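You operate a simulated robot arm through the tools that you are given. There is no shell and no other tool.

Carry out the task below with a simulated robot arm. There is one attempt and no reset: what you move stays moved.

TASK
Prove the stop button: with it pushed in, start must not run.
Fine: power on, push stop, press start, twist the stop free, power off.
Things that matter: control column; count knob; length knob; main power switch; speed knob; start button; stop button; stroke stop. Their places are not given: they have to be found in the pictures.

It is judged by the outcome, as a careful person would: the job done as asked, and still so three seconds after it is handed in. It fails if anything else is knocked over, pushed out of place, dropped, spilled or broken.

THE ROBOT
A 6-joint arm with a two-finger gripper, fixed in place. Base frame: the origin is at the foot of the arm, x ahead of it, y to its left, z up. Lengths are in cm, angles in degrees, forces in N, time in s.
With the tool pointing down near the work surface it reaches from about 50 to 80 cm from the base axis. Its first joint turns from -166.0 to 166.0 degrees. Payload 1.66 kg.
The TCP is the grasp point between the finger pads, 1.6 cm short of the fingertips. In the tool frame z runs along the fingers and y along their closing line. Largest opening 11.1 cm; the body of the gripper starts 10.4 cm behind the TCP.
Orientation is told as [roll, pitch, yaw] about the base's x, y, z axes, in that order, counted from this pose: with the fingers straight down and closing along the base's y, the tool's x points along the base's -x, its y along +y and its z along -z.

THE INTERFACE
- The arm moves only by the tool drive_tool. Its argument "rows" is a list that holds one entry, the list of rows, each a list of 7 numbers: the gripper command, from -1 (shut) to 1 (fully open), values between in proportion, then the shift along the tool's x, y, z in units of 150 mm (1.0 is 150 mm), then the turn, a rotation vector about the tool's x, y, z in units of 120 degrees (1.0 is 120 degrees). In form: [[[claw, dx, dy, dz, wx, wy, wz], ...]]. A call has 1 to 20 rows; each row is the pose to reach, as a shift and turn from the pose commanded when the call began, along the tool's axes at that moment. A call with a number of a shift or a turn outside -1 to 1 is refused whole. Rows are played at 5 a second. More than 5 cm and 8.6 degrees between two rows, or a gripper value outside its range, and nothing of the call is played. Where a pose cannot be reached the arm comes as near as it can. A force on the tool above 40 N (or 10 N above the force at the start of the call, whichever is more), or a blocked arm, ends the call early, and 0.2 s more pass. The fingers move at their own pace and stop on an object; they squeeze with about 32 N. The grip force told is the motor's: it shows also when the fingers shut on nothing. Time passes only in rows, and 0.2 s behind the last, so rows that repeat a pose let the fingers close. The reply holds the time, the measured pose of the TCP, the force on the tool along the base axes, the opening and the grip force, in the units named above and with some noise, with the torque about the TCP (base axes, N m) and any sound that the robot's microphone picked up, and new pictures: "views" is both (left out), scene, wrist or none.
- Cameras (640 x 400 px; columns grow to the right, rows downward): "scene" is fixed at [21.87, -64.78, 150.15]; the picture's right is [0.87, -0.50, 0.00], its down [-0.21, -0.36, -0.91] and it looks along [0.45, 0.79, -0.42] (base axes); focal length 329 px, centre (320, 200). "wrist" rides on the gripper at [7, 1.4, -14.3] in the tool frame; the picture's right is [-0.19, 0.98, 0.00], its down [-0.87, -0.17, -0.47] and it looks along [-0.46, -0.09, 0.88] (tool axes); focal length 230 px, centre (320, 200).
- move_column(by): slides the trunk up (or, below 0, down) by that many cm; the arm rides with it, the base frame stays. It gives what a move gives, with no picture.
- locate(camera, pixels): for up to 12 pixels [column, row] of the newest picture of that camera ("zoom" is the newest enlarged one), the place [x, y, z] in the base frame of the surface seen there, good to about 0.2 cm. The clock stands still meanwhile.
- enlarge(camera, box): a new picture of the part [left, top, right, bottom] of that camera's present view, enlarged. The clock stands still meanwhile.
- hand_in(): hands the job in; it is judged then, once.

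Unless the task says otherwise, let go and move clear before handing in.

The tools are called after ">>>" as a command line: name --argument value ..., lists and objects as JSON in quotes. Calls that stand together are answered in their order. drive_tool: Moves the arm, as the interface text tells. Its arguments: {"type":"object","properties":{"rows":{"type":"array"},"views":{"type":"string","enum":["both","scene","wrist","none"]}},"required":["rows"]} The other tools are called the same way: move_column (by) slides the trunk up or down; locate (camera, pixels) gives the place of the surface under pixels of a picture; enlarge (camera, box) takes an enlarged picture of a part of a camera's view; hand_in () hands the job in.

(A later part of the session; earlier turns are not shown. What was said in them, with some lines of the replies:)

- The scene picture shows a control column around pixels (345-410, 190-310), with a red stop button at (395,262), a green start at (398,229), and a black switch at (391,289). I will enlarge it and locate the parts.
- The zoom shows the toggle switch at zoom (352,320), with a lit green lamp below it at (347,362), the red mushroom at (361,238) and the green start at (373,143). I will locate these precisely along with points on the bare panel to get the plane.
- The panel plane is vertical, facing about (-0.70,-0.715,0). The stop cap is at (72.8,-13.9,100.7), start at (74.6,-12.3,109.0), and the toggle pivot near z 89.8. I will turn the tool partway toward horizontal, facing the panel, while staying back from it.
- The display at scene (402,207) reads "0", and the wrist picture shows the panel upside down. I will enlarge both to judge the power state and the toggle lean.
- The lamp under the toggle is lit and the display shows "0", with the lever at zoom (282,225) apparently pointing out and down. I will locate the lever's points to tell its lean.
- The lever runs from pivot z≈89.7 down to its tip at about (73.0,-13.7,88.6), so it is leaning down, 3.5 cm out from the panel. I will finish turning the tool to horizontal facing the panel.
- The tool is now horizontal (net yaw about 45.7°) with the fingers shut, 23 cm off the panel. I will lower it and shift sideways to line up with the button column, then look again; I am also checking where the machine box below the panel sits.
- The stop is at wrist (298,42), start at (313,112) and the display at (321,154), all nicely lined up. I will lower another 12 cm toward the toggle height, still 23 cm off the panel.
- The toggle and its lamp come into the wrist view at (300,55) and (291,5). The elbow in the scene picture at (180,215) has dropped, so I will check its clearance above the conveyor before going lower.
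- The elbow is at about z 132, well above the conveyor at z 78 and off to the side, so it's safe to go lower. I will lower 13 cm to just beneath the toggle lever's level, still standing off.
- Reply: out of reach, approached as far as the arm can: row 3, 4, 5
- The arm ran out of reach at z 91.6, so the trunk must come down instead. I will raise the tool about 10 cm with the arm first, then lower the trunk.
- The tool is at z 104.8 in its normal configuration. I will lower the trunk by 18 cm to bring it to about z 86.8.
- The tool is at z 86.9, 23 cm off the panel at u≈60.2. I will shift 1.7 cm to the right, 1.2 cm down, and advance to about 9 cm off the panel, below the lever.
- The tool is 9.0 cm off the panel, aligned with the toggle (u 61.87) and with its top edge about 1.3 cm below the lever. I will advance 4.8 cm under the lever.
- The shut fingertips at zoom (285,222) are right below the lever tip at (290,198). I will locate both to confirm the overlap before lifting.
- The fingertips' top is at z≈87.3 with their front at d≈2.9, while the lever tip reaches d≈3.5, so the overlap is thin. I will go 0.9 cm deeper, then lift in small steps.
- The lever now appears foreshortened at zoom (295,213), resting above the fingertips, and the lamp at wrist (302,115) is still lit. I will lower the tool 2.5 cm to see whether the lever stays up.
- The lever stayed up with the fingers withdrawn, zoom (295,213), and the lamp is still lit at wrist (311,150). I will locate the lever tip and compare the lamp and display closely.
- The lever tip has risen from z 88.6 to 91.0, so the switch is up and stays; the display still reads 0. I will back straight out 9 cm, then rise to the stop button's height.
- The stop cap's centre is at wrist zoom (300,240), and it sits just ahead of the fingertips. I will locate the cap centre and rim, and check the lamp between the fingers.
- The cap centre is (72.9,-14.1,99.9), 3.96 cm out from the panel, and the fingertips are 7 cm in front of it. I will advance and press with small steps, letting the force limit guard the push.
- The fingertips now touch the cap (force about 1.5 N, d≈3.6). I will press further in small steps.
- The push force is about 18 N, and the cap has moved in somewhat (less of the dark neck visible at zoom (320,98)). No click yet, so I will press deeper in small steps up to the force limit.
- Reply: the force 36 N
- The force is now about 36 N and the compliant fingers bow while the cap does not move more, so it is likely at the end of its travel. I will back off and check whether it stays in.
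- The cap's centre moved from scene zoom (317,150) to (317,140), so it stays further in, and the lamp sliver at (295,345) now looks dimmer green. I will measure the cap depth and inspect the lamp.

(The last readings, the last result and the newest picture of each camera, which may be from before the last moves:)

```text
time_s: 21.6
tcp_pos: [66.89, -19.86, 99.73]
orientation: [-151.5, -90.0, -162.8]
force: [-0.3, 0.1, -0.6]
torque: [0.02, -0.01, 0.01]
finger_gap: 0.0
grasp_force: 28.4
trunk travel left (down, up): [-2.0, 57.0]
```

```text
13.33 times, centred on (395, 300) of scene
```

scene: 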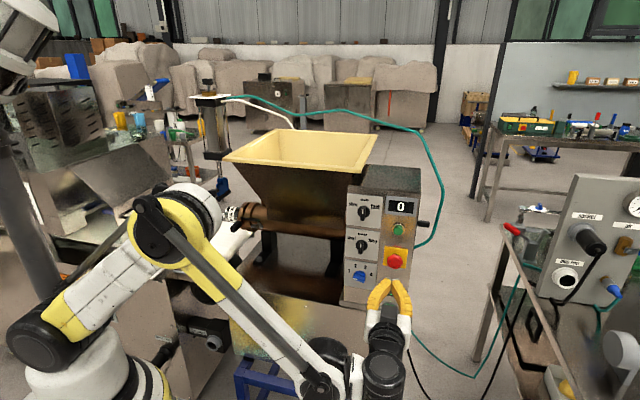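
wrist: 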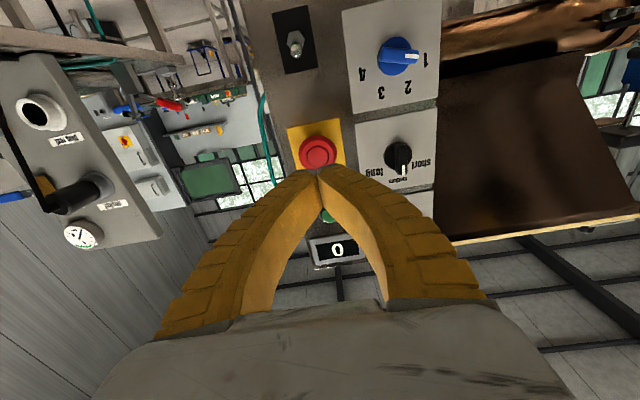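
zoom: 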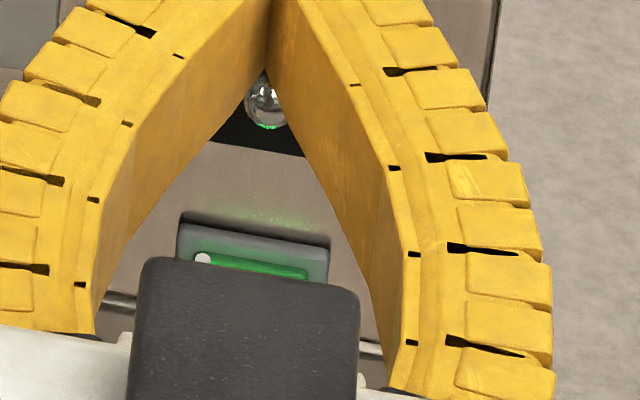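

The cap now sits at d≈3.25 versus 3.96 before, so it latched in by 0.7 cm. I will rise 9.2 cm to the start button, staying 12 cm off the panel.

>>> drive_tool --rows '[[[-1, -0.2, -0.012, 0, 0, 0, 0], [-1, -0.4, -0.012, 0, 0, 0, 0], [-1, -0.613, -0.012, 0, 0, 0, 0], [-1, -0.613, -0.012, 0, 0, 0, 0]]]' --views "both"

>>> enlarge --camera "scene" --box '[345, 195, 445, 265]'

>>> enlarge --camera "wrist" --box '[250, 60, 400, 210]'

```text
time_s: 22.6
tcp_pos: [67.23, -19.86, 108.91]
orientation: [-141.0, -90.0, -173.2]
force: [0.0, 0.5, 0.3]
torque: [0.04, -0.02, 0.0]
finger_gap: 0.0
grasp_force: 29.1
trunk travel left (down, up): [-2.0, 57.0]
```

scene: 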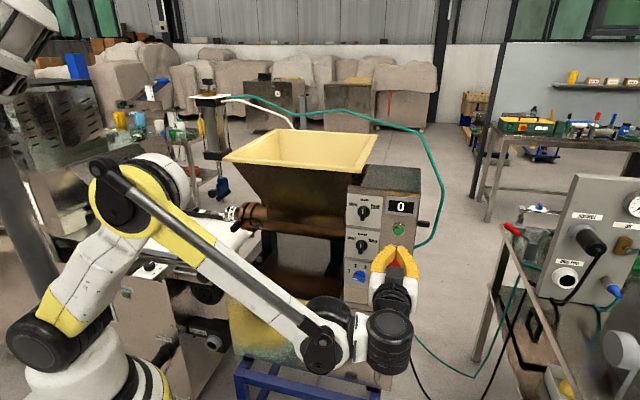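
wrist: 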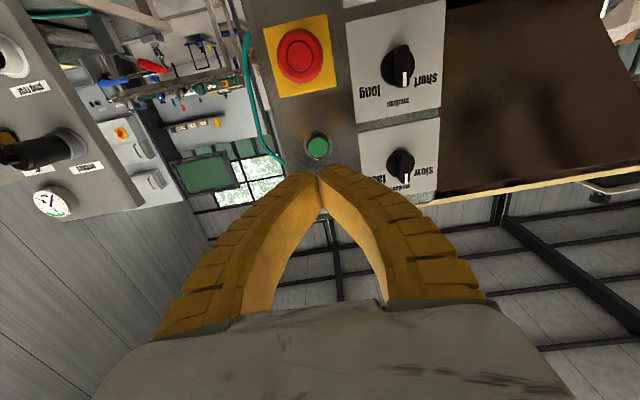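

```text
5.71 times, centred on (395, 230) of scene
```

zoom: 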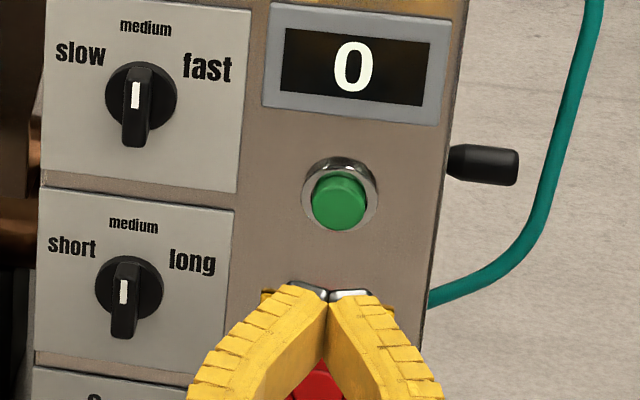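

```text
2.67 times, centred on (325, 135) of wrist
```

zoom: 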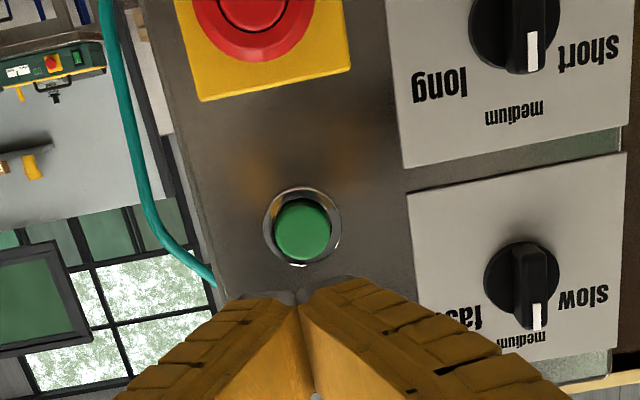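

The start button is clear at wrist zoom (302,230), with the fingertips right ahead of it. I will locate its centre and rim.

>>> locate --camera "zoom" --pixels '[[302, 230], [280, 230], [325, 228], [302, 208], [303, 252], [268, 228], [338, 225]]'

```text
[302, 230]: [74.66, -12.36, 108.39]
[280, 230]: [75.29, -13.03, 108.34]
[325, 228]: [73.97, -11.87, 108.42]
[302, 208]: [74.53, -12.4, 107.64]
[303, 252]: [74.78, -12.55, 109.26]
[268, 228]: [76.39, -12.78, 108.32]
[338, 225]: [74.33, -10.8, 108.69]
```

The start button's centre is (74.65,-12.42,108.45), standing 1.6 cm out, with about 8.9 cm of travel before contact. I will advance, then press in small steps and watch the display and sound.

>>> drive_tool --rows '[[[-1, 0.03, -0.008, 0.2, 0, 0, 0], [-1, 0.03, -0.008, 0.4, 0, 0, 0], [-1, 0.03, -0.008, 0.56, 0, 0, 0], [-1, 0.03, -0.008, 0.58, 0, 0, 0], [-1, 0.03, -0.008, 0.595, 0, 0, 0], [-1, 0.03, -0.008, 0.61, 0, 0, 0], [-1, 0.03, -0.008, 0.625, 0, 0, 0], [-1, 0.03, -0.008, 0.64, 0, 0, 0]]]' --views "both"

>>> enlarge --camera "scene" --box '[345, 195, 445, 265]'

```text
time_s: 24.4
tcp_pos: [74.1, -13.16, 108.57]
orientation: [-158.4, -90.1, -155.7]
force: [-2.1, -1.9, -1.5]
torque: [-0.01, -0.01, 0.0]
finger_gap: 0.58
grasp_force: 29.0
trunk travel left (down, up): [-2.0, 57.0]
```

scene: 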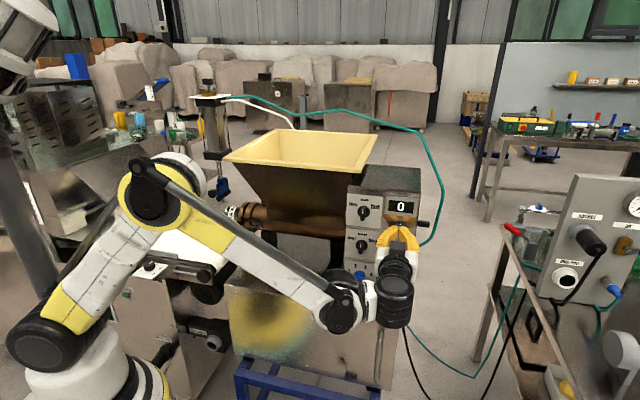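
wrist: 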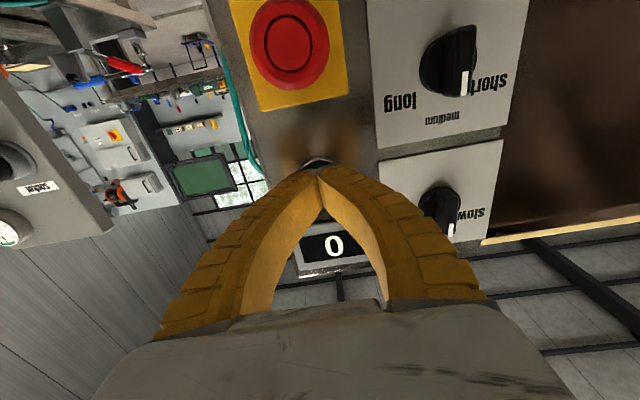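

```text
5.71 times, centred on (395, 230) of scene
```

zoom: 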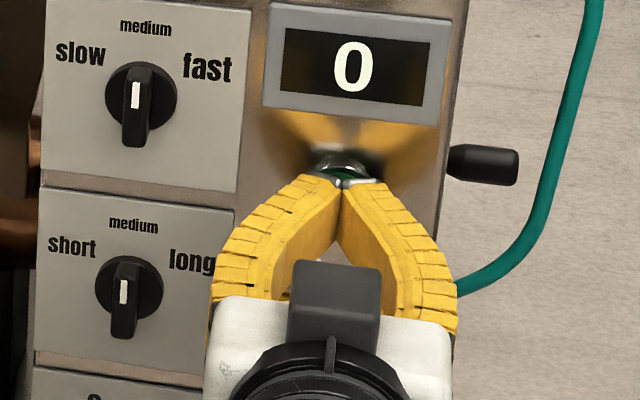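

The fingertips are pressing the start button (tips near d≈0.9, force about 3 N), and the display still shows 0. I will press it home with a few more small steps.

>>> drive_tool --rows '[[[-1, 0, 0, 0.013, 0, 0, 0], [-1, 0, 0, 0.026, 0, 0, 0], [-1, 0, 0, 0.039, 0, 0, 0], [-1, 0, 0, 0.052, 0, 0, 0], [-1, 0, 0, 0.052, 0, 0, 0]]]' --views "both"

>>> enlarge --camera "scene" --box '[345, 195, 445, 265]'

```text
time_s: 25.6
tcp_pos: [74.5, -12.82, 108.61]
orientation: [-175.8, -89.9, -138.6]
force: [-8.3, -9.9, -3.9]
torque: [-0.07, 0.05, -0.03]
finger_gap: 0.6
grasp_force: 28.5
trunk travel left (down, up): [-2.0, 57.0]
heard: click
```

scene: 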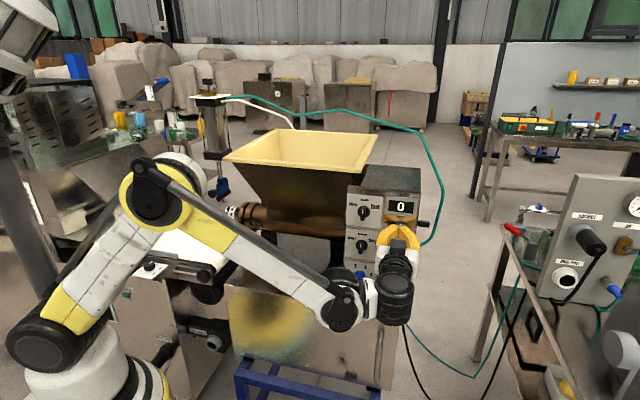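
wrist: 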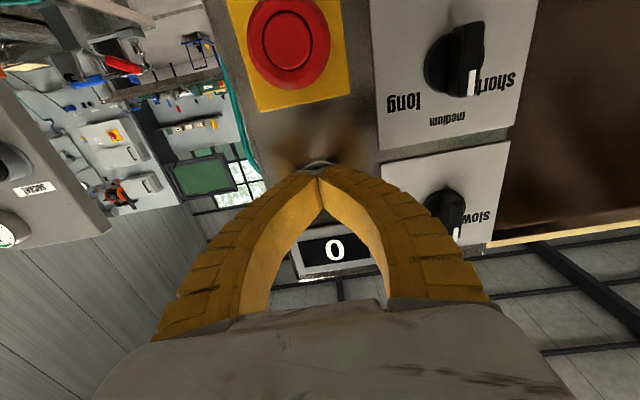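

```text
5.71 times, centred on (395, 230) of scene
```

zoom: 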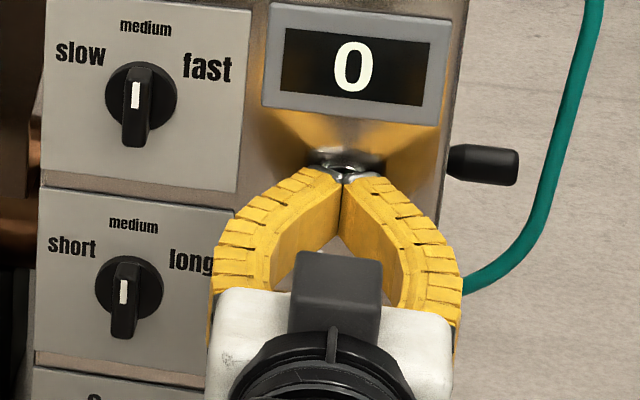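

A click was heard as the start button went home (13 N), while the display still reads 0 and nothing is moving. I will back off from the start button and confirm the machine stays still.

>>> drive_tool --rows '[[[-1, 0, 0, -0.08, 0, 0, 0], [-1, 0, 0, -0.25, 0, 0, 0], [-1, 0, 0, -0.45, 0, 0, 0], [-1, 0, 0, -0.68, 0, 0, 0], [-1, 0, 0, -0.68, 0, 0, 0], [-1, 0, 0, -0.68, 0, 0, 0]]]' --views "both"

>>> enlarge --camera "scene" --box '[200, 120, 440, 270]'

>>> enlarge --camera "wrist" --box '[240, 0, 440, 200]'

```text
time_s: 27.0
tcp_pos: [67.25, -19.76, 108.87]
orientation: [-151.5, -90.0, -162.7]
force: [0.1, -0.3, -0.1]
torque: [-0.01, 0.03, 0.0]
finger_gap: 0.0
grasp_force: 28.6
trunk travel left (down, up): [-2.0, 57.0]
```

scene: 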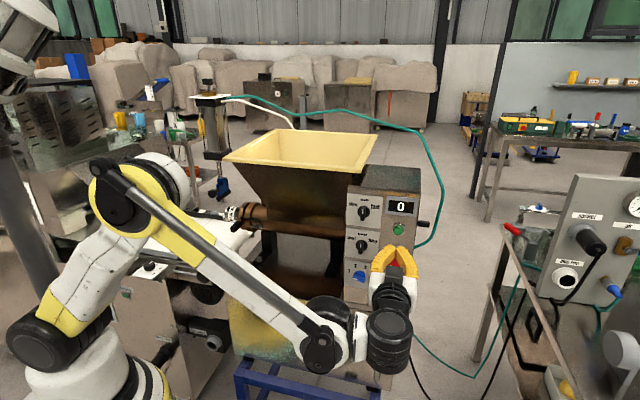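
wrist: 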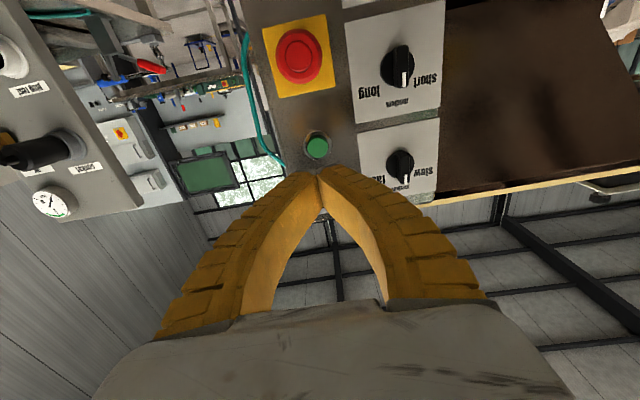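

```text
2.67 times, centred on (320, 195) of scene
```

zoom: 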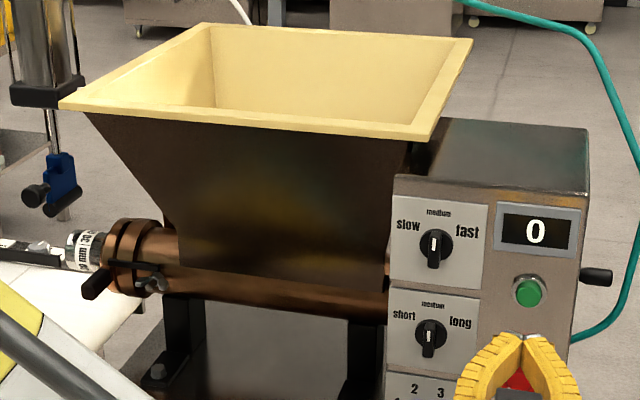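

```text
2.00 times, centred on (340, 100) of wrist
```

zoom: 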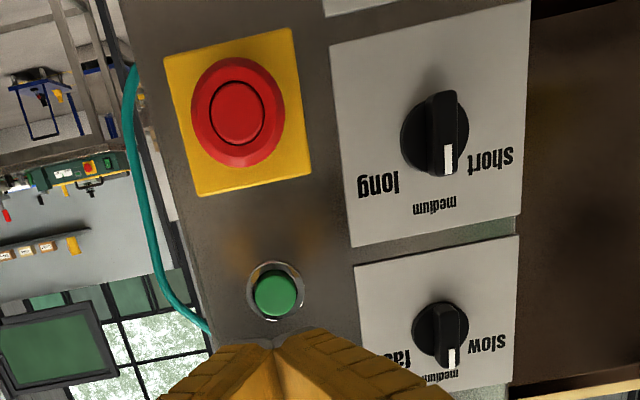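

Nothing ran: the display is still 0, and the start button has sprung back while the stop at wrist zoom (237,115) remains pressed in. I will go back down to the stop button and open the fingers to straddle its cap.

>>> drive_tool --rows '[[[-0.5, 0.2, -0.007, 0, 0, 0, 0], [0, 0.4, -0.007, 0, 0, 0, 0], [0.2, 0.593, -0.007, 0, 0, 0, 0], [0.2, 0.593, -0.007, 0, 0, 0, 0]]]' --views "both"

>>> enlarge --camera "wrist" --box '[240, 60, 440, 260]'

>>> enlarge --camera "scene" --box '[345, 240, 445, 320]'

```text
time_s: 28.0
tcp_pos: [67.54, -19.81, 99.8]
orientation: [-167.0, -90.0, -147.2]
force: [0.6, -0.4, 0.7]
torque: [0.0, -0.01, 0.04]
finger_gap: 6.86
grasp_force: 1.4
trunk travel left (down, up): [-2.0, 57.0]
```

scene: 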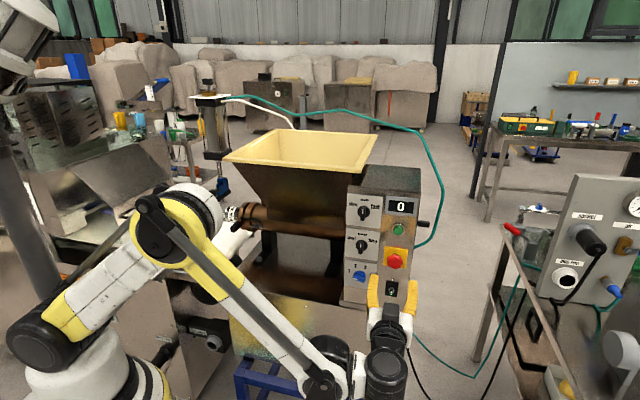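
wrist: 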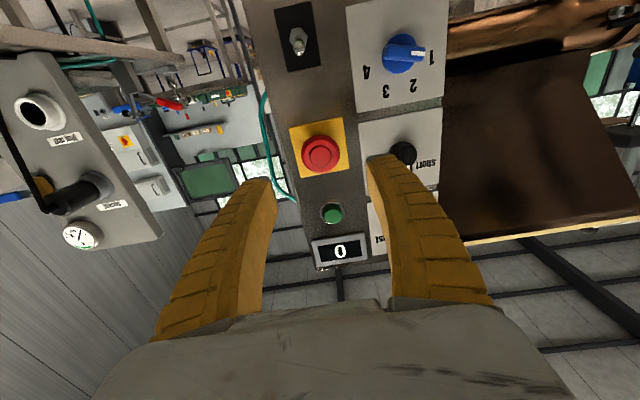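

```text
2.00 times, centred on (340, 160) of wrist
```

zoom: 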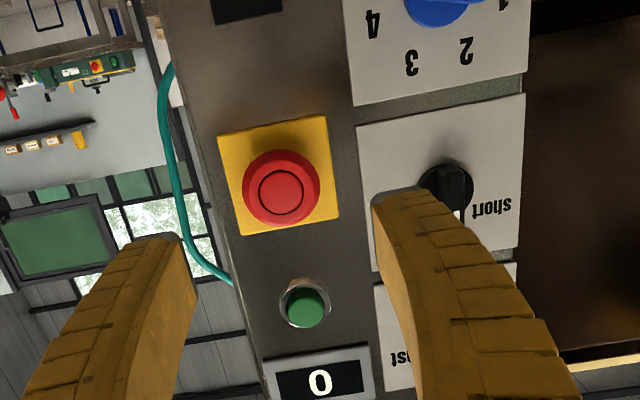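

```text
5.00 times, centred on (395, 280) of scene
```

zoom: 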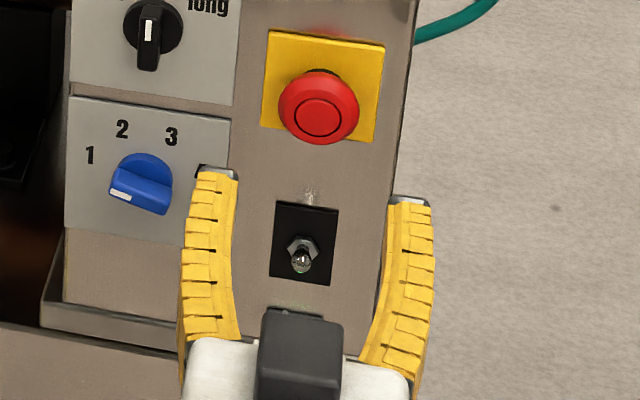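

The fingers are open 6.9 cm and centred on the cap, which is at wrist zoom (280,188); the toggle is still up at scene zoom (302,255). I will advance so the pads surround the cap with the tips about 1.3 cm off the panel.

>>> drive_tool --rows '[[[0.2, -0.01, 0.008, 0.2, 0, 0, 0], [0.2, -0.01, 0.008, 0.4, 0, 0, 0], [0.2, -0.01, 0.008, 0.5, 0, 0, 0], [0.2, -0.01, 0.008, 0.56, 0, 0, 0], [0.2, -0.01, 0.008, 0.59, 0, 0, 0]]]' --views "both"

>>> enlarge --camera "wrist" --box '[220, 80, 420, 280]'

>>> enlarge --camera "scene" --box '[345, 240, 445, 320]'

```text
time_s: 29.2
tcp_pos: [73.55, -13.61, 100.05]
orientation: [-156.0, -90.0, -158.2]
force: [0.5, 0.6, 0.4]
torque: [0.02, 0.0, -0.01]
finger_gap: 6.82
grasp_force: 1.1
trunk travel left (down, up): [-2.0, 57.0]
```

scene: 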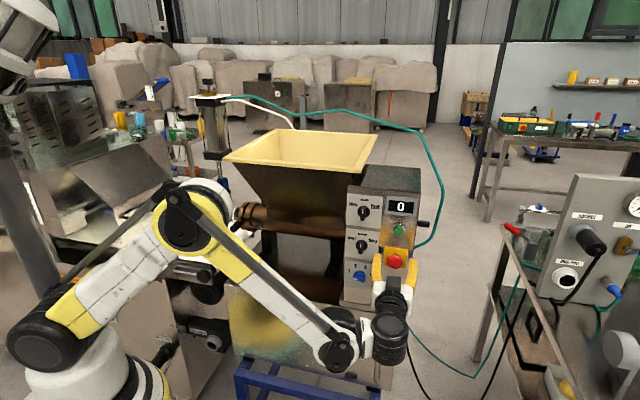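
wrist: 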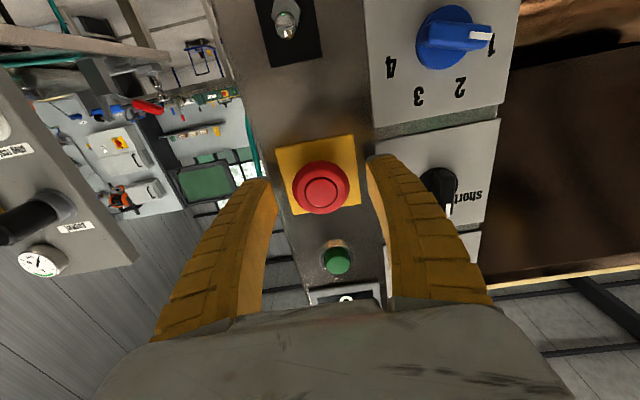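

```text
2.00 times, centred on (320, 180) of wrist
```

zoom: 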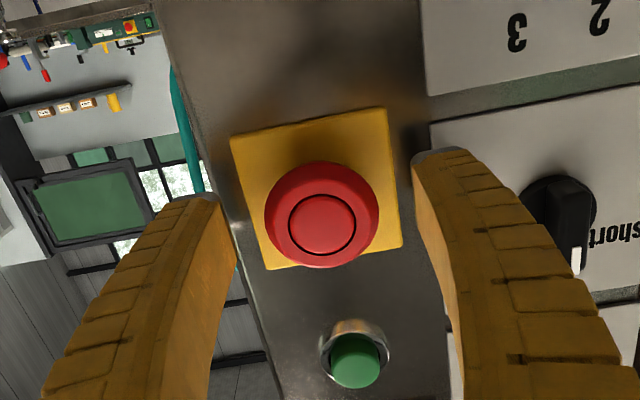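

```text
5.00 times, centred on (395, 280) of scene
```

zoom: 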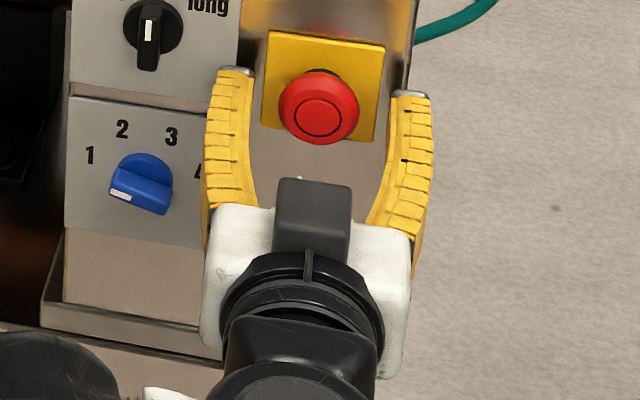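

The cap sits between the pads at wrist zoom (322,213), with TCP 3.2 cm off the panel. I will advance 0.4 cm more and close on the cap.

>>> drive_tool --rows '[[[0.2, 0.005, 0, 0.027, 0, 0, 0], [-0.1, 0.005, 0, 0.027, 0, 0, 0], [-1, 0.005, 0, 0.027, 0, 0, 0], [-1, 0.005, 0, 0.027, 0, 0, 0], [-1, 0.005, 0, 0.027, 0, 0, 0]]]' --views "both"

>>> enlarge --camera "wrist" --box '[220, 80, 420, 280]'

>>> enlarge --camera "scene" --box '[345, 240, 445, 320]'

```text
time_s: 30.4
tcp_pos: [73.87, -13.16, 100.0]
orientation: [-148.8, -89.8, -165.5]
force: [-0.3, 1.1, 0.7]
torque: [0.12, -0.13, 0.02]
finger_gap: 3.58
grasp_force: 33.9
trunk travel left (down, up): [-2.0, 57.0]
```

scene: 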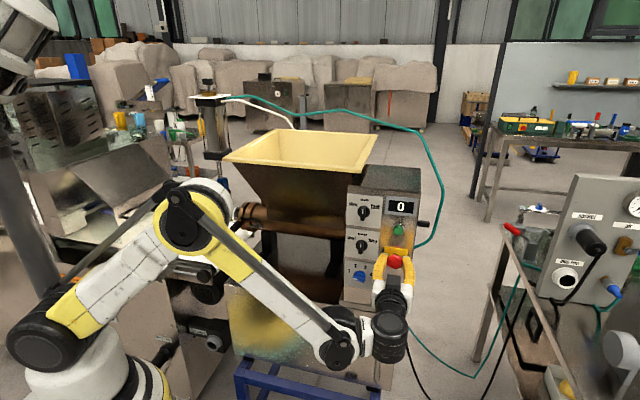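
wrist: 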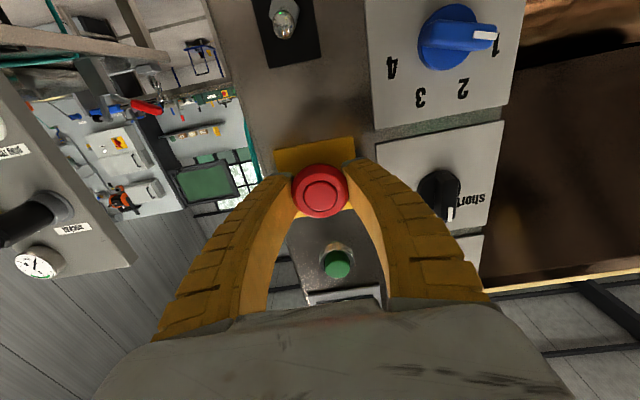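

```text
2.00 times, centred on (320, 180) of wrist
```

zoom: 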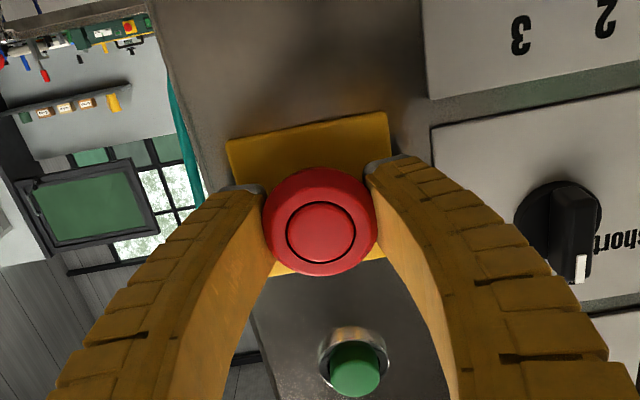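

```text
5.00 times, centred on (395, 280) of scene
```

zoom: 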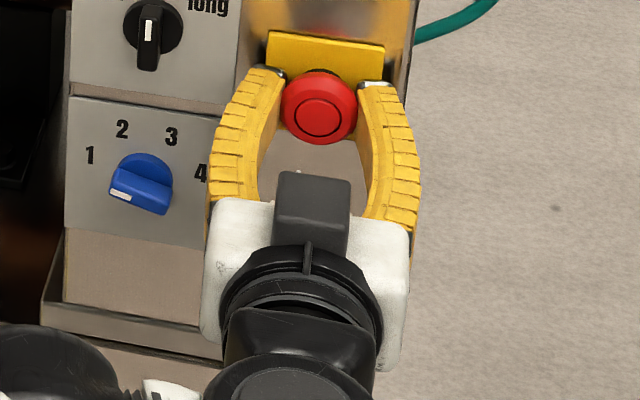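

The cap is firmly gripped (gap 3.6 cm, 34 N). I will twist clockwise as seen facing the panel (+tool z), in 7° steps to about 35°.

>>> drive_tool --rows '[[[-1, 0, 0, 0, 0, 0, 0.06], [-1, 0, 0, 0, 0, 0, 0.12], [-1, 0, 0, 0, 0, 0, 0.18], [-1, 0, 0, 0, 0, 0, 0.24], [-1, 0, 0, 0, 0, 0, 0.3]]]' --views "both"

>>> enlarge --camera "wrist" --box '[220, 80, 420, 280]'

>>> enlarge --camera "scene" --box '[345, 240, 445, 320]'

```text
time_s: 31.6
tcp_pos: [73.77, -13.28, 100.09]
orientation: [90.2, -54.0, -44.3]
force: [-12.6, 1.1, 5.0]
torque: [0.18, -0.21, -0.17]
finger_gap: 3.54
grasp_force: 34.6
trunk travel left (down, up): [-2.0, 57.0]
```

scene: 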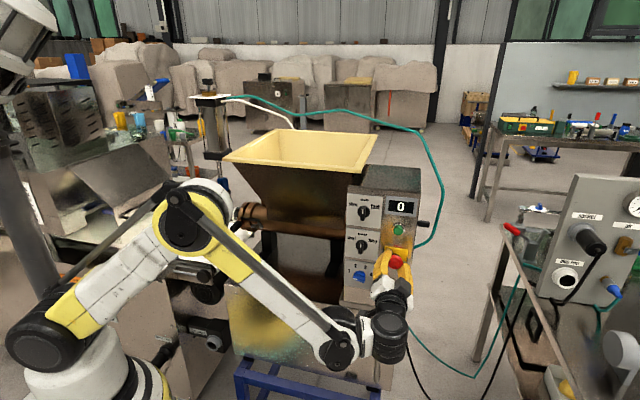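
wrist: 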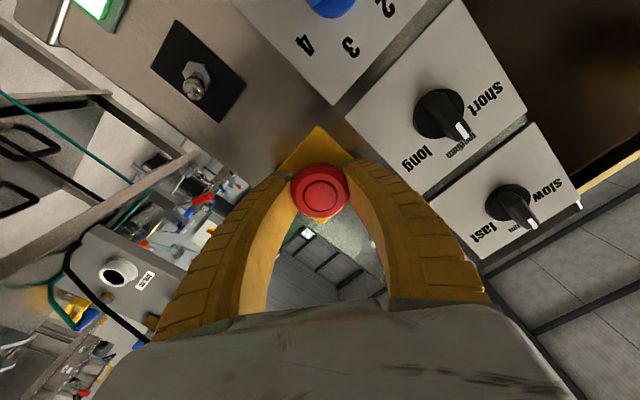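

```text
2.00 times, centred on (320, 180) of wrist
```

zoom: 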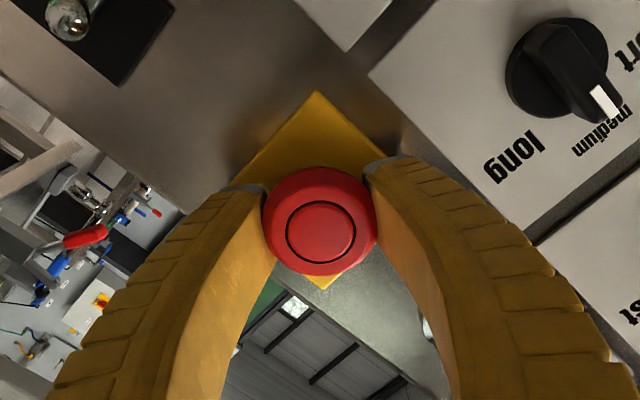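

```text
5.00 times, centred on (395, 280) of scene
```

zoom: 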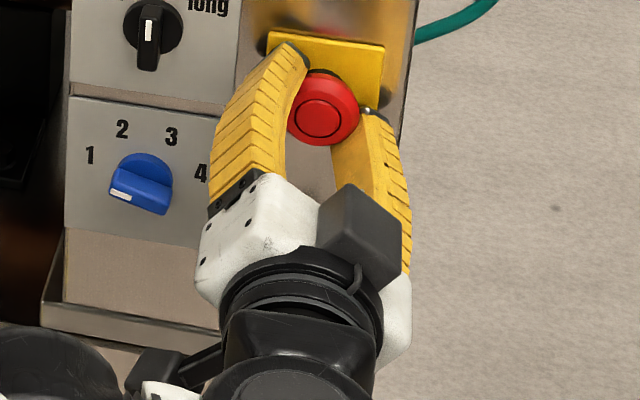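

The tool turned 36° with the cap; the force reads about 13 N sideways and no click was heard. I will measure the cap's depth to see whether it has popped out.

>>> locate --camera "wrist" --pixels '[[321, 195], [321, 180], [310, 195], [332, 195], [321, 205]]'

```text
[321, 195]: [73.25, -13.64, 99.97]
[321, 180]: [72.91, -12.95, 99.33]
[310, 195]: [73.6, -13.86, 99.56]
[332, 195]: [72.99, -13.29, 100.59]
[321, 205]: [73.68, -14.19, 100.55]
```

The cap centre is at d≈3.4, about where it was latched, so it isn't released yet. I will keep twisting clockwise another 30°.

>>> drive_tool --rows '[[[-1, 0, 0, 0, 0, 0, 0.06], [-1, 0, 0, 0, 0, 0, 0.12], [-1, 0, 0, 0, 0, 0, 0.18], [-1, 0, 0, 0, 0, 0, 0.24]]]' --views "both"

>>> locate --camera "wrist" --pixels '[[321, 195], [321, 180], [310, 195], [332, 195], [321, 205]]'

>>> enlarge --camera "scene" --box '[345, 240, 445, 320]'

```text
time_s: 32.6
tcp_pos: [73.76, -13.16, 99.79]
orientation: [90.0, -25.1, -43.9]
force: [-19.6, 7.6, -3.9]
torque: [-0.41, -0.7, -0.39]
finger_gap: 3.64
grasp_force: 33.9
trunk travel left (down, up): [-2.0, 57.0]
```

scene: 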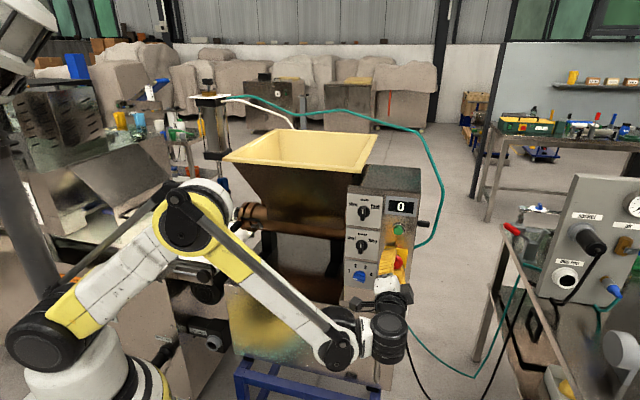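
wrist: 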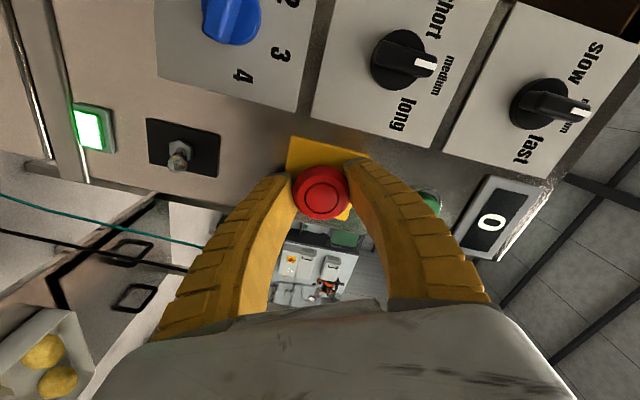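

```text
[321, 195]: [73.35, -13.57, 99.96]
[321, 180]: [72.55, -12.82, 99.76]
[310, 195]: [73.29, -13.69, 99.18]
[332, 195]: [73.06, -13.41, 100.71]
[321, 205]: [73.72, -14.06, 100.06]
```

```text
5.00 times, centred on (395, 280) of scene
```

zoom: 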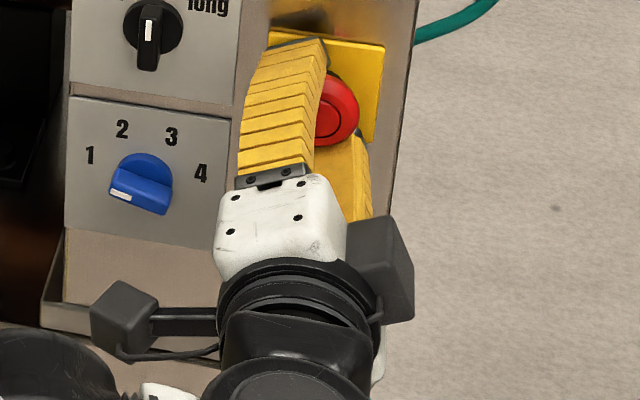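

A resisting torque of about 0.8 N·m has built up, so the cap has probably reached its turning stop while my grip may be holding it from popping out. I will open the fingers here and see.

>>> drive_tool --rows '[[[-0.2, 0, 0, 0, 0, 0, 0], [0.1, 0, 0, 0, 0, 0, 0], [0.2, 0, 0, 0, 0, 0, 0]]]' --views "both"

>>> locate --camera "wrist" --pixels '[[321, 195], [321, 180], [310, 195], [332, 195], [321, 205]]'

>>> enlarge --camera "wrist" --box '[220, 80, 420, 280]'

>>> enlarge --camera "scene" --box '[345, 240, 445, 320]'

```text
time_s: 33.4
tcp_pos: [73.81, -13.5, 99.8]
orientation: [90.1, -25.2, -44.3]
force: [-0.6, 0.9, -0.2]
torque: [-0.01, -0.01, 0.02]
finger_gap: 6.86
grasp_force: 1.1
trunk travel left (down, up): [-2.0, 57.0]
```

scene: 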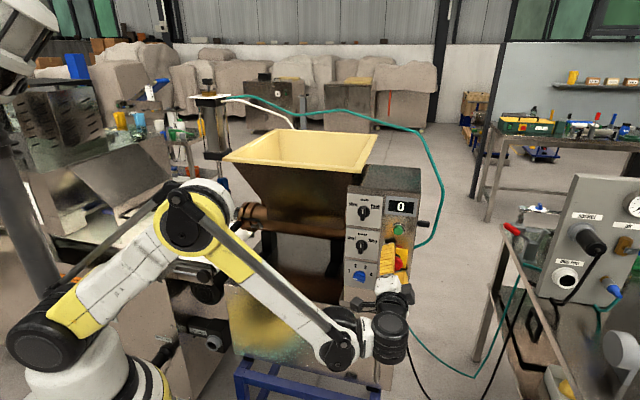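
wrist: 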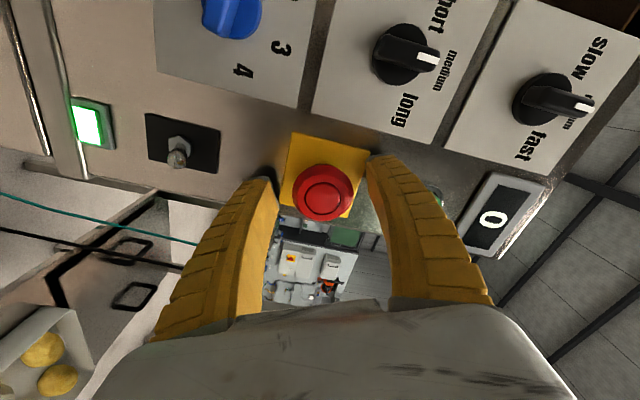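

```text
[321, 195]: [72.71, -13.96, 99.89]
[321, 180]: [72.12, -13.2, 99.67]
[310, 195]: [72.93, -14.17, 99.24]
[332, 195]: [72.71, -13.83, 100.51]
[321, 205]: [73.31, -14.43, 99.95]
```

```text
2.00 times, centred on (320, 180) of wrist
```

zoom: 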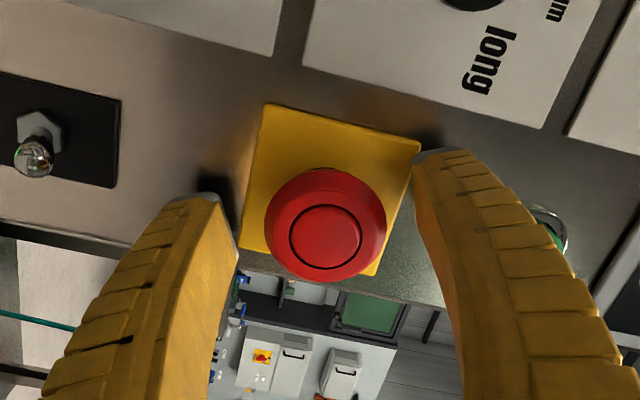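

```text
5.00 times, centred on (395, 280) of scene
```

zoom: 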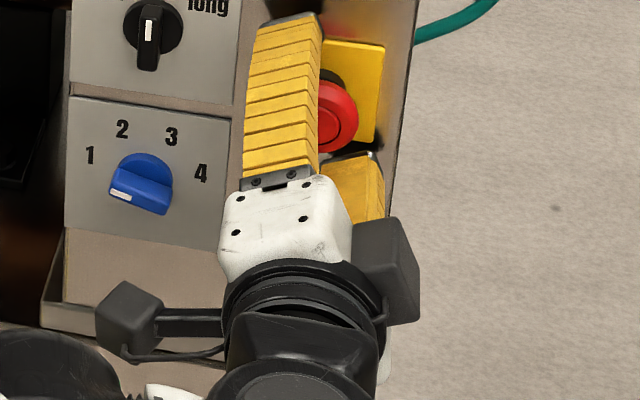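

The cap popped out to d≈4.0 with the black neck visible at scene zoom (330,80), so the stop is free, and the display is still 0. I will back out 9 cm, then unwind the wrist and shut the fingers.

>>> drive_tool --rows '[[[0.2, 0, 0, -0.15, 0, 0, 0], [0.2, 0, 0, -0.35, 0, 0, 0], [0.2, 0, 0, -0.6, 0, 0, 0], [0.2, 0, 0, -0.6, 0, 0, -0.06], [-0.2, 0, 0, -0.6, 0, 0, -0.12], [-0.6, 0, 0, -0.6, 0, 0, -0.18], [-1, 0, 0, -0.6, 0, 0, -0.24], [-1, 0, 0, -0.6, 0, 0, -0.3], [-1, 0, 0, -0.6, 0, 0, -0.36], [-1, 0, 0, -0.6, 0, 0, -0.42], [-1, 0, 0, -0.6, 0, 0, -0.48], [-1, 0, 0, -0.6, 0, 0, -0.54]]]' --views "both"

>>> enlarge --camera "scene" --box '[335, 200, 445, 310]'

>>> enlarge --camera "wrist" --box '[240, 0, 440, 200]'

```text
time_s: 36.0
tcp_pos: [67.7, -19.74, 99.93]
orientation: [-103.6, -89.9, 149.3]
force: [-0.5, 0.7, -0.4]
torque: [0.01, -0.01, 0.0]
finger_gap: 0.0
grasp_force: 28.9
trunk travel left (down, up): [-2.0, 57.0]
```

scene: 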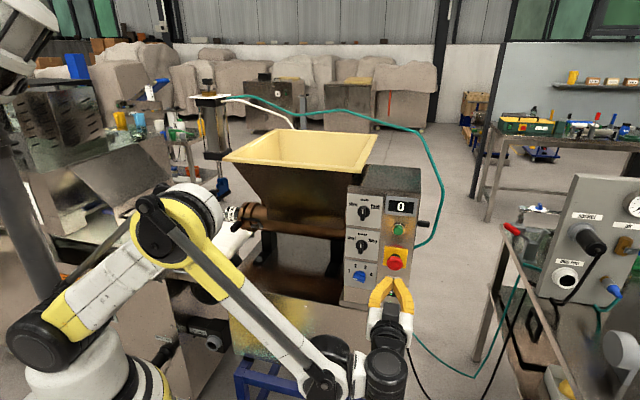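
wrist: 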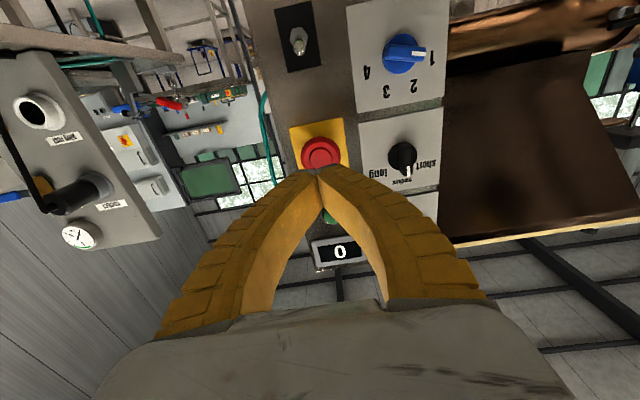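

```text
3.64 times, centred on (390, 255) of scene
```

zoom: 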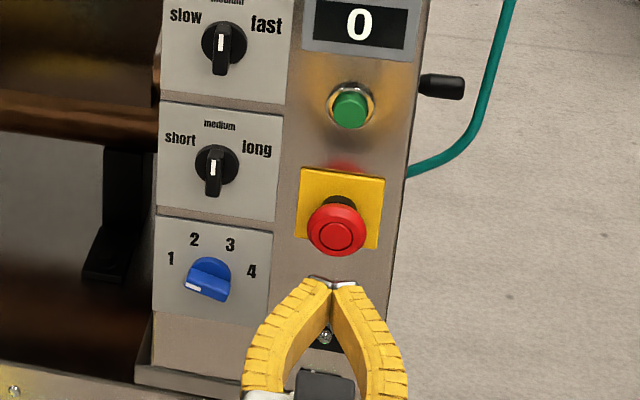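

```text
2.00 times, centred on (340, 100) of wrist
```

zoom: 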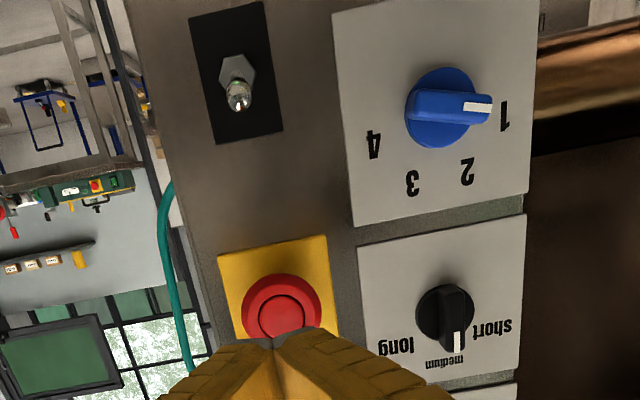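

The stop is free and proud again at scene zoom (337,225), the display is 0 and the toggle is up at wrist zoom (238,95). I will line up above the lever and advance to hang over it.

>>> drive_tool --rows '[[[-1, 0.18, 0.027, 0, 0, 0, 0], [-1, 0.355, 0.027, 0, 0, 0, 0], [-1, 0.355, 0.027, 0.2, 0, 0, 0], [-1, 0.355, 0.027, 0.4, 0, 0, 0], [-1, 0.355, 0.027, 0.53, 0, 0, 0]]]' --views "both"

>>> enlarge --camera "scene" --box '[355, 245, 435, 305]'

>>> enlarge --camera "wrist" --box '[220, 50, 420, 250]'

```text
time_s: 37.2
tcp_pos: [72.83, -13.73, 94.57]
orientation: [-150.7, -90.0, -163.7]
force: [0.3, 0.0, -1.2]
torque: [0.01, -0.04, 0.01]
finger_gap: 0.0
grasp_force: 28.9
trunk travel left (down, up): [-2.0, 57.0]
```

scene: 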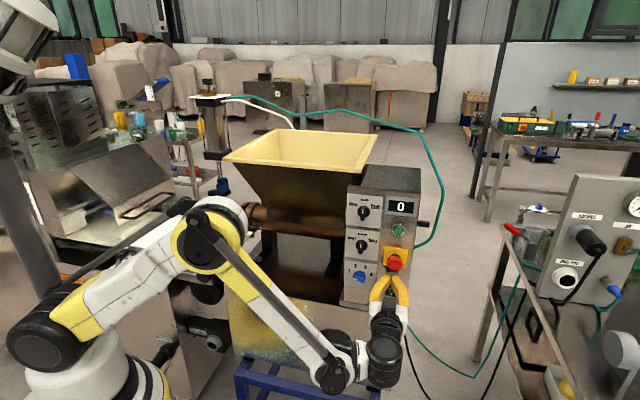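
wrist: 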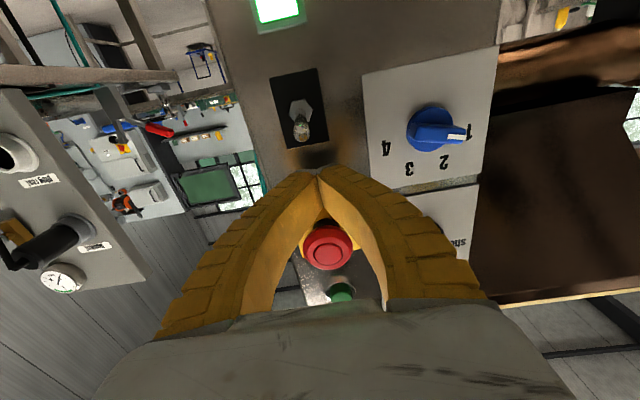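

```text
6.67 times, centred on (395, 275) of scene
```

zoom: 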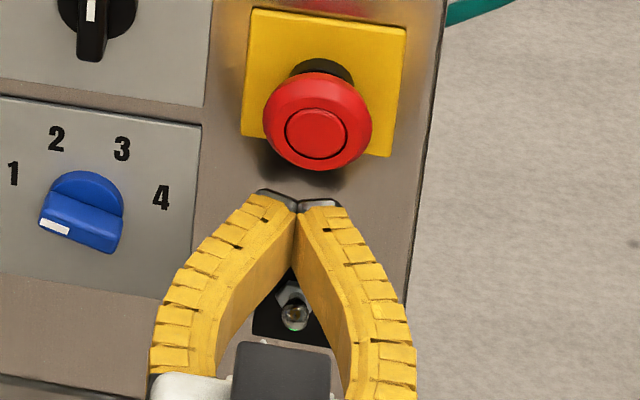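

```text
2.00 times, centred on (320, 150) of wrist
```

zoom: 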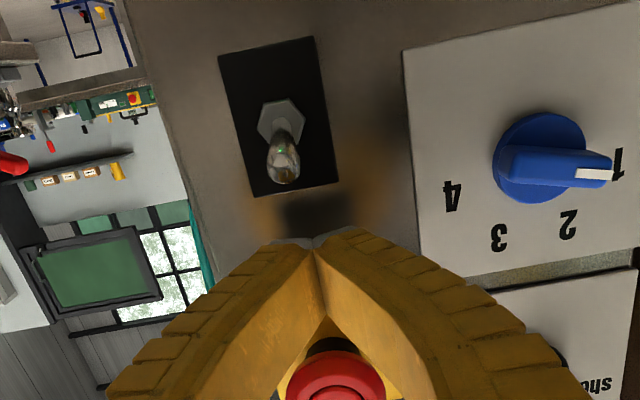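

The shut fingertips are just above the lever (wrist zoom lever at (282,155)), with the stop cap clear above them. I will push down in small steps by about 3.9 cm.

>>> drive_tool --rows '[[[-1, 0.06, 0, 0, 0, 0, 0], [-1, 0.1, 0, 0, 0, 0, 0], [-1, 0.14, 0, 0, 0, 0, 0], [-1, 0.18, 0, 0, 0, 0, 0], [-1, 0.21, 0, 0, 0, 0, 0], [-1, 0.24, 0, 0, 0, 0, 0], [-1, 0.26, 0, 0, 0, 0, 0]]]' --views "both"

>>> enlarge --camera "wrist" --box '[220, 50, 420, 250]'

```text
time_s: 38.8
tcp_pos: [72.87, -13.94, 90.65]
orientation: [-152.8, -90.0, -161.4]
force: [0.7, 0.0, -0.1]
torque: [0.01, -0.02, -0.02]
finger_gap: 0.0
grasp_force: 28.4
trunk travel left (down, up): [-2.0, 57.0]
```

scene: 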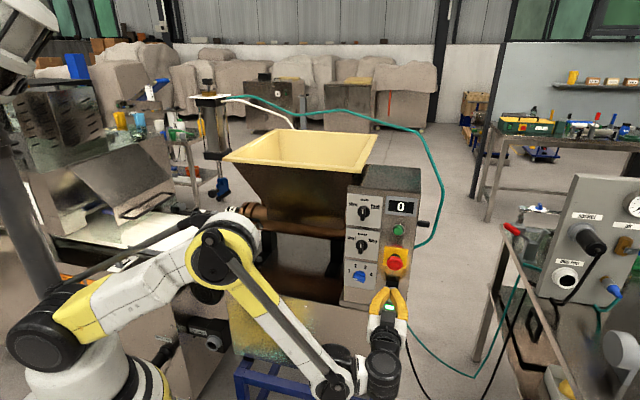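
wrist: 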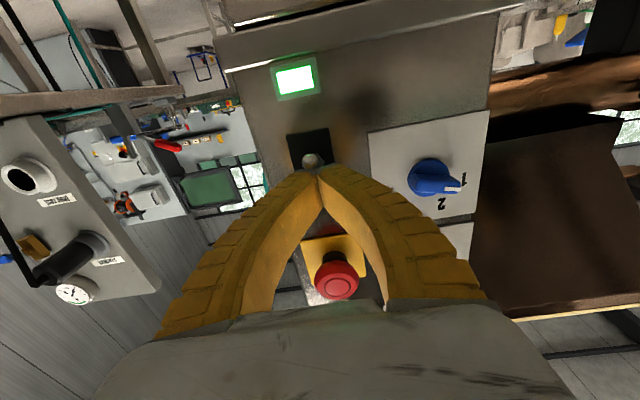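

```text
2.00 times, centred on (320, 150) of wrist
```

zoom: 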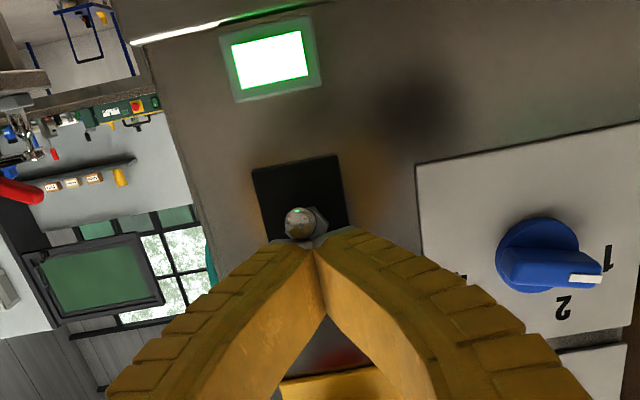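

The lever is now seen end-on from below at wrist zoom (300,222), so it has swung down under the fingertips. I will lift 2.5 cm and back out to check it stays down.

>>> drive_tool --rows '[[[-1, -0.08, 0, 0, 0, 0, 0], [-1, -0.18, 0, 0, 0, 0, 0], [-1, -0.2, 0, -0.2, 0, 0, 0], [-1, -0.2, 0, -0.45, 0, 0, 0], [-1, -0.2, 0, -0.7, 0, 0, 0], [-1, -0.2, 0.2, -0.9, 0, 0, 0], [-1, -0.2, 0.5, -0.95, 0, 0, 0], [-1, -0.2, 0.75, -0.95, 0, 0, 0]]]' --views "both"

>>> enlarge --camera "scene" --box '[340, 180, 440, 315]'

>>> enlarge --camera "scene" --box '[370, 270, 420, 315]'

```text
time_s: 40.6
tcp_pos: [54.7, -16.37, 93.53]
orientation: [-153.4, -90.0, -161.0]
force: [-0.4, 0.7, -0.2]
torque: [-0.01, 0.0, -0.03]
finger_gap: 0.01
grasp_force: 28.4
trunk travel left (down, up): [-2.0, 57.0]
```

scene: 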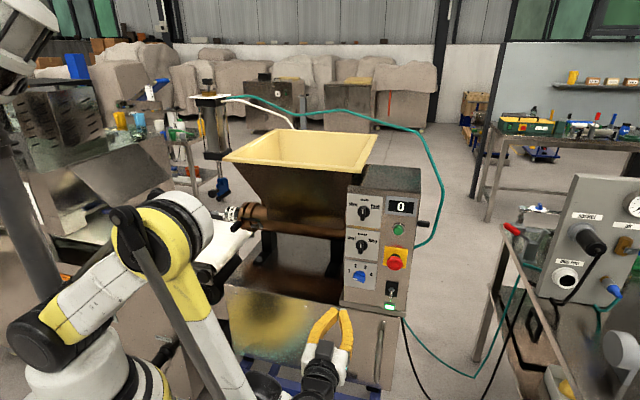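
wrist: 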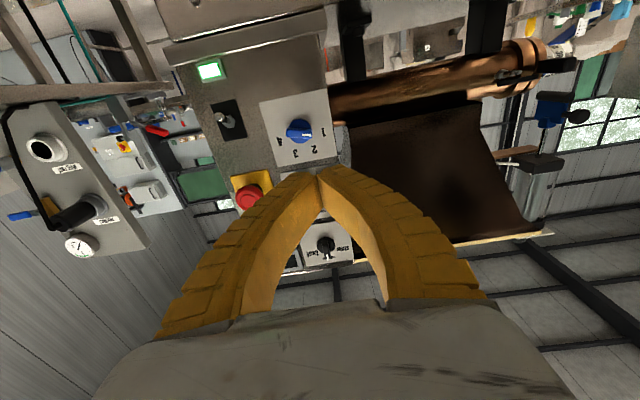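

```text
2.96 times, centred on (390, 248) of scene
```

zoom: 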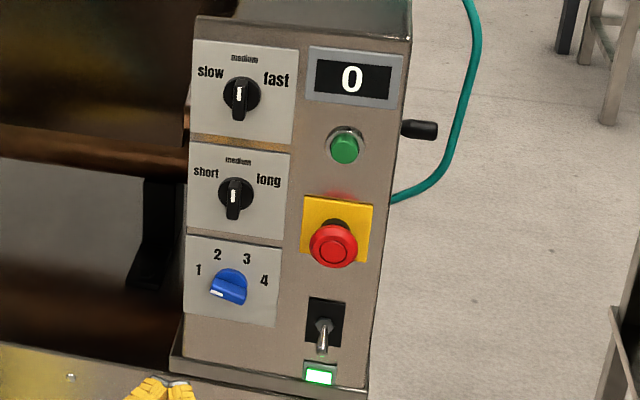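

```text
8.89 times, centred on (395, 292) of scene
```

zoom: 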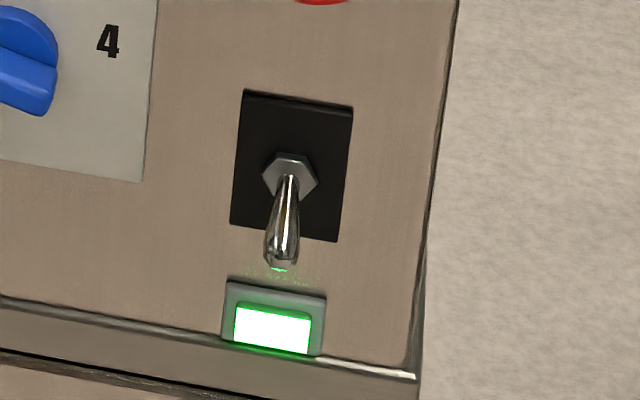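

The lever is back down at zoom (282,225), as it was at the start. The stop cap is out with its neck visible, the display reads 0, the knobs are unchanged and the tool is clear. The lamp stayed lit in both switch positions, so I took up as on from the task order and convention. The job is done, and I am handing it in.

>>> hand_in

```text
The job is handed in.
```

The stop button test is done and handed in. With stop pushed in, pressing start did not run the machine.

1. **Power on:** I flipped the main switch up, and it stayed up.
2. **Push stop:** the red button went in about 0.7 cm and stayed in.
3. **Press start:** there was a click as it went home. The display stayed at 0 and nothing moved.
4. **Twist stop free:** I turned it clockwise about 65°. It popped back out to its original height when I let go.
5. **Power off:** I flipped the switch down again, as it was at the start.

**Power not confirmed:** I could not confirm the power state from the panel. The green lamp and the "0" on the display stayed lit with the switch up or down. I took up as on because you asked for power on first and the switch started down. If down is actually on, the start press was made with the power off and the test proves nothing.

The knobs and the stroke stop look as they did at the start, and the arm is clear of the panel.
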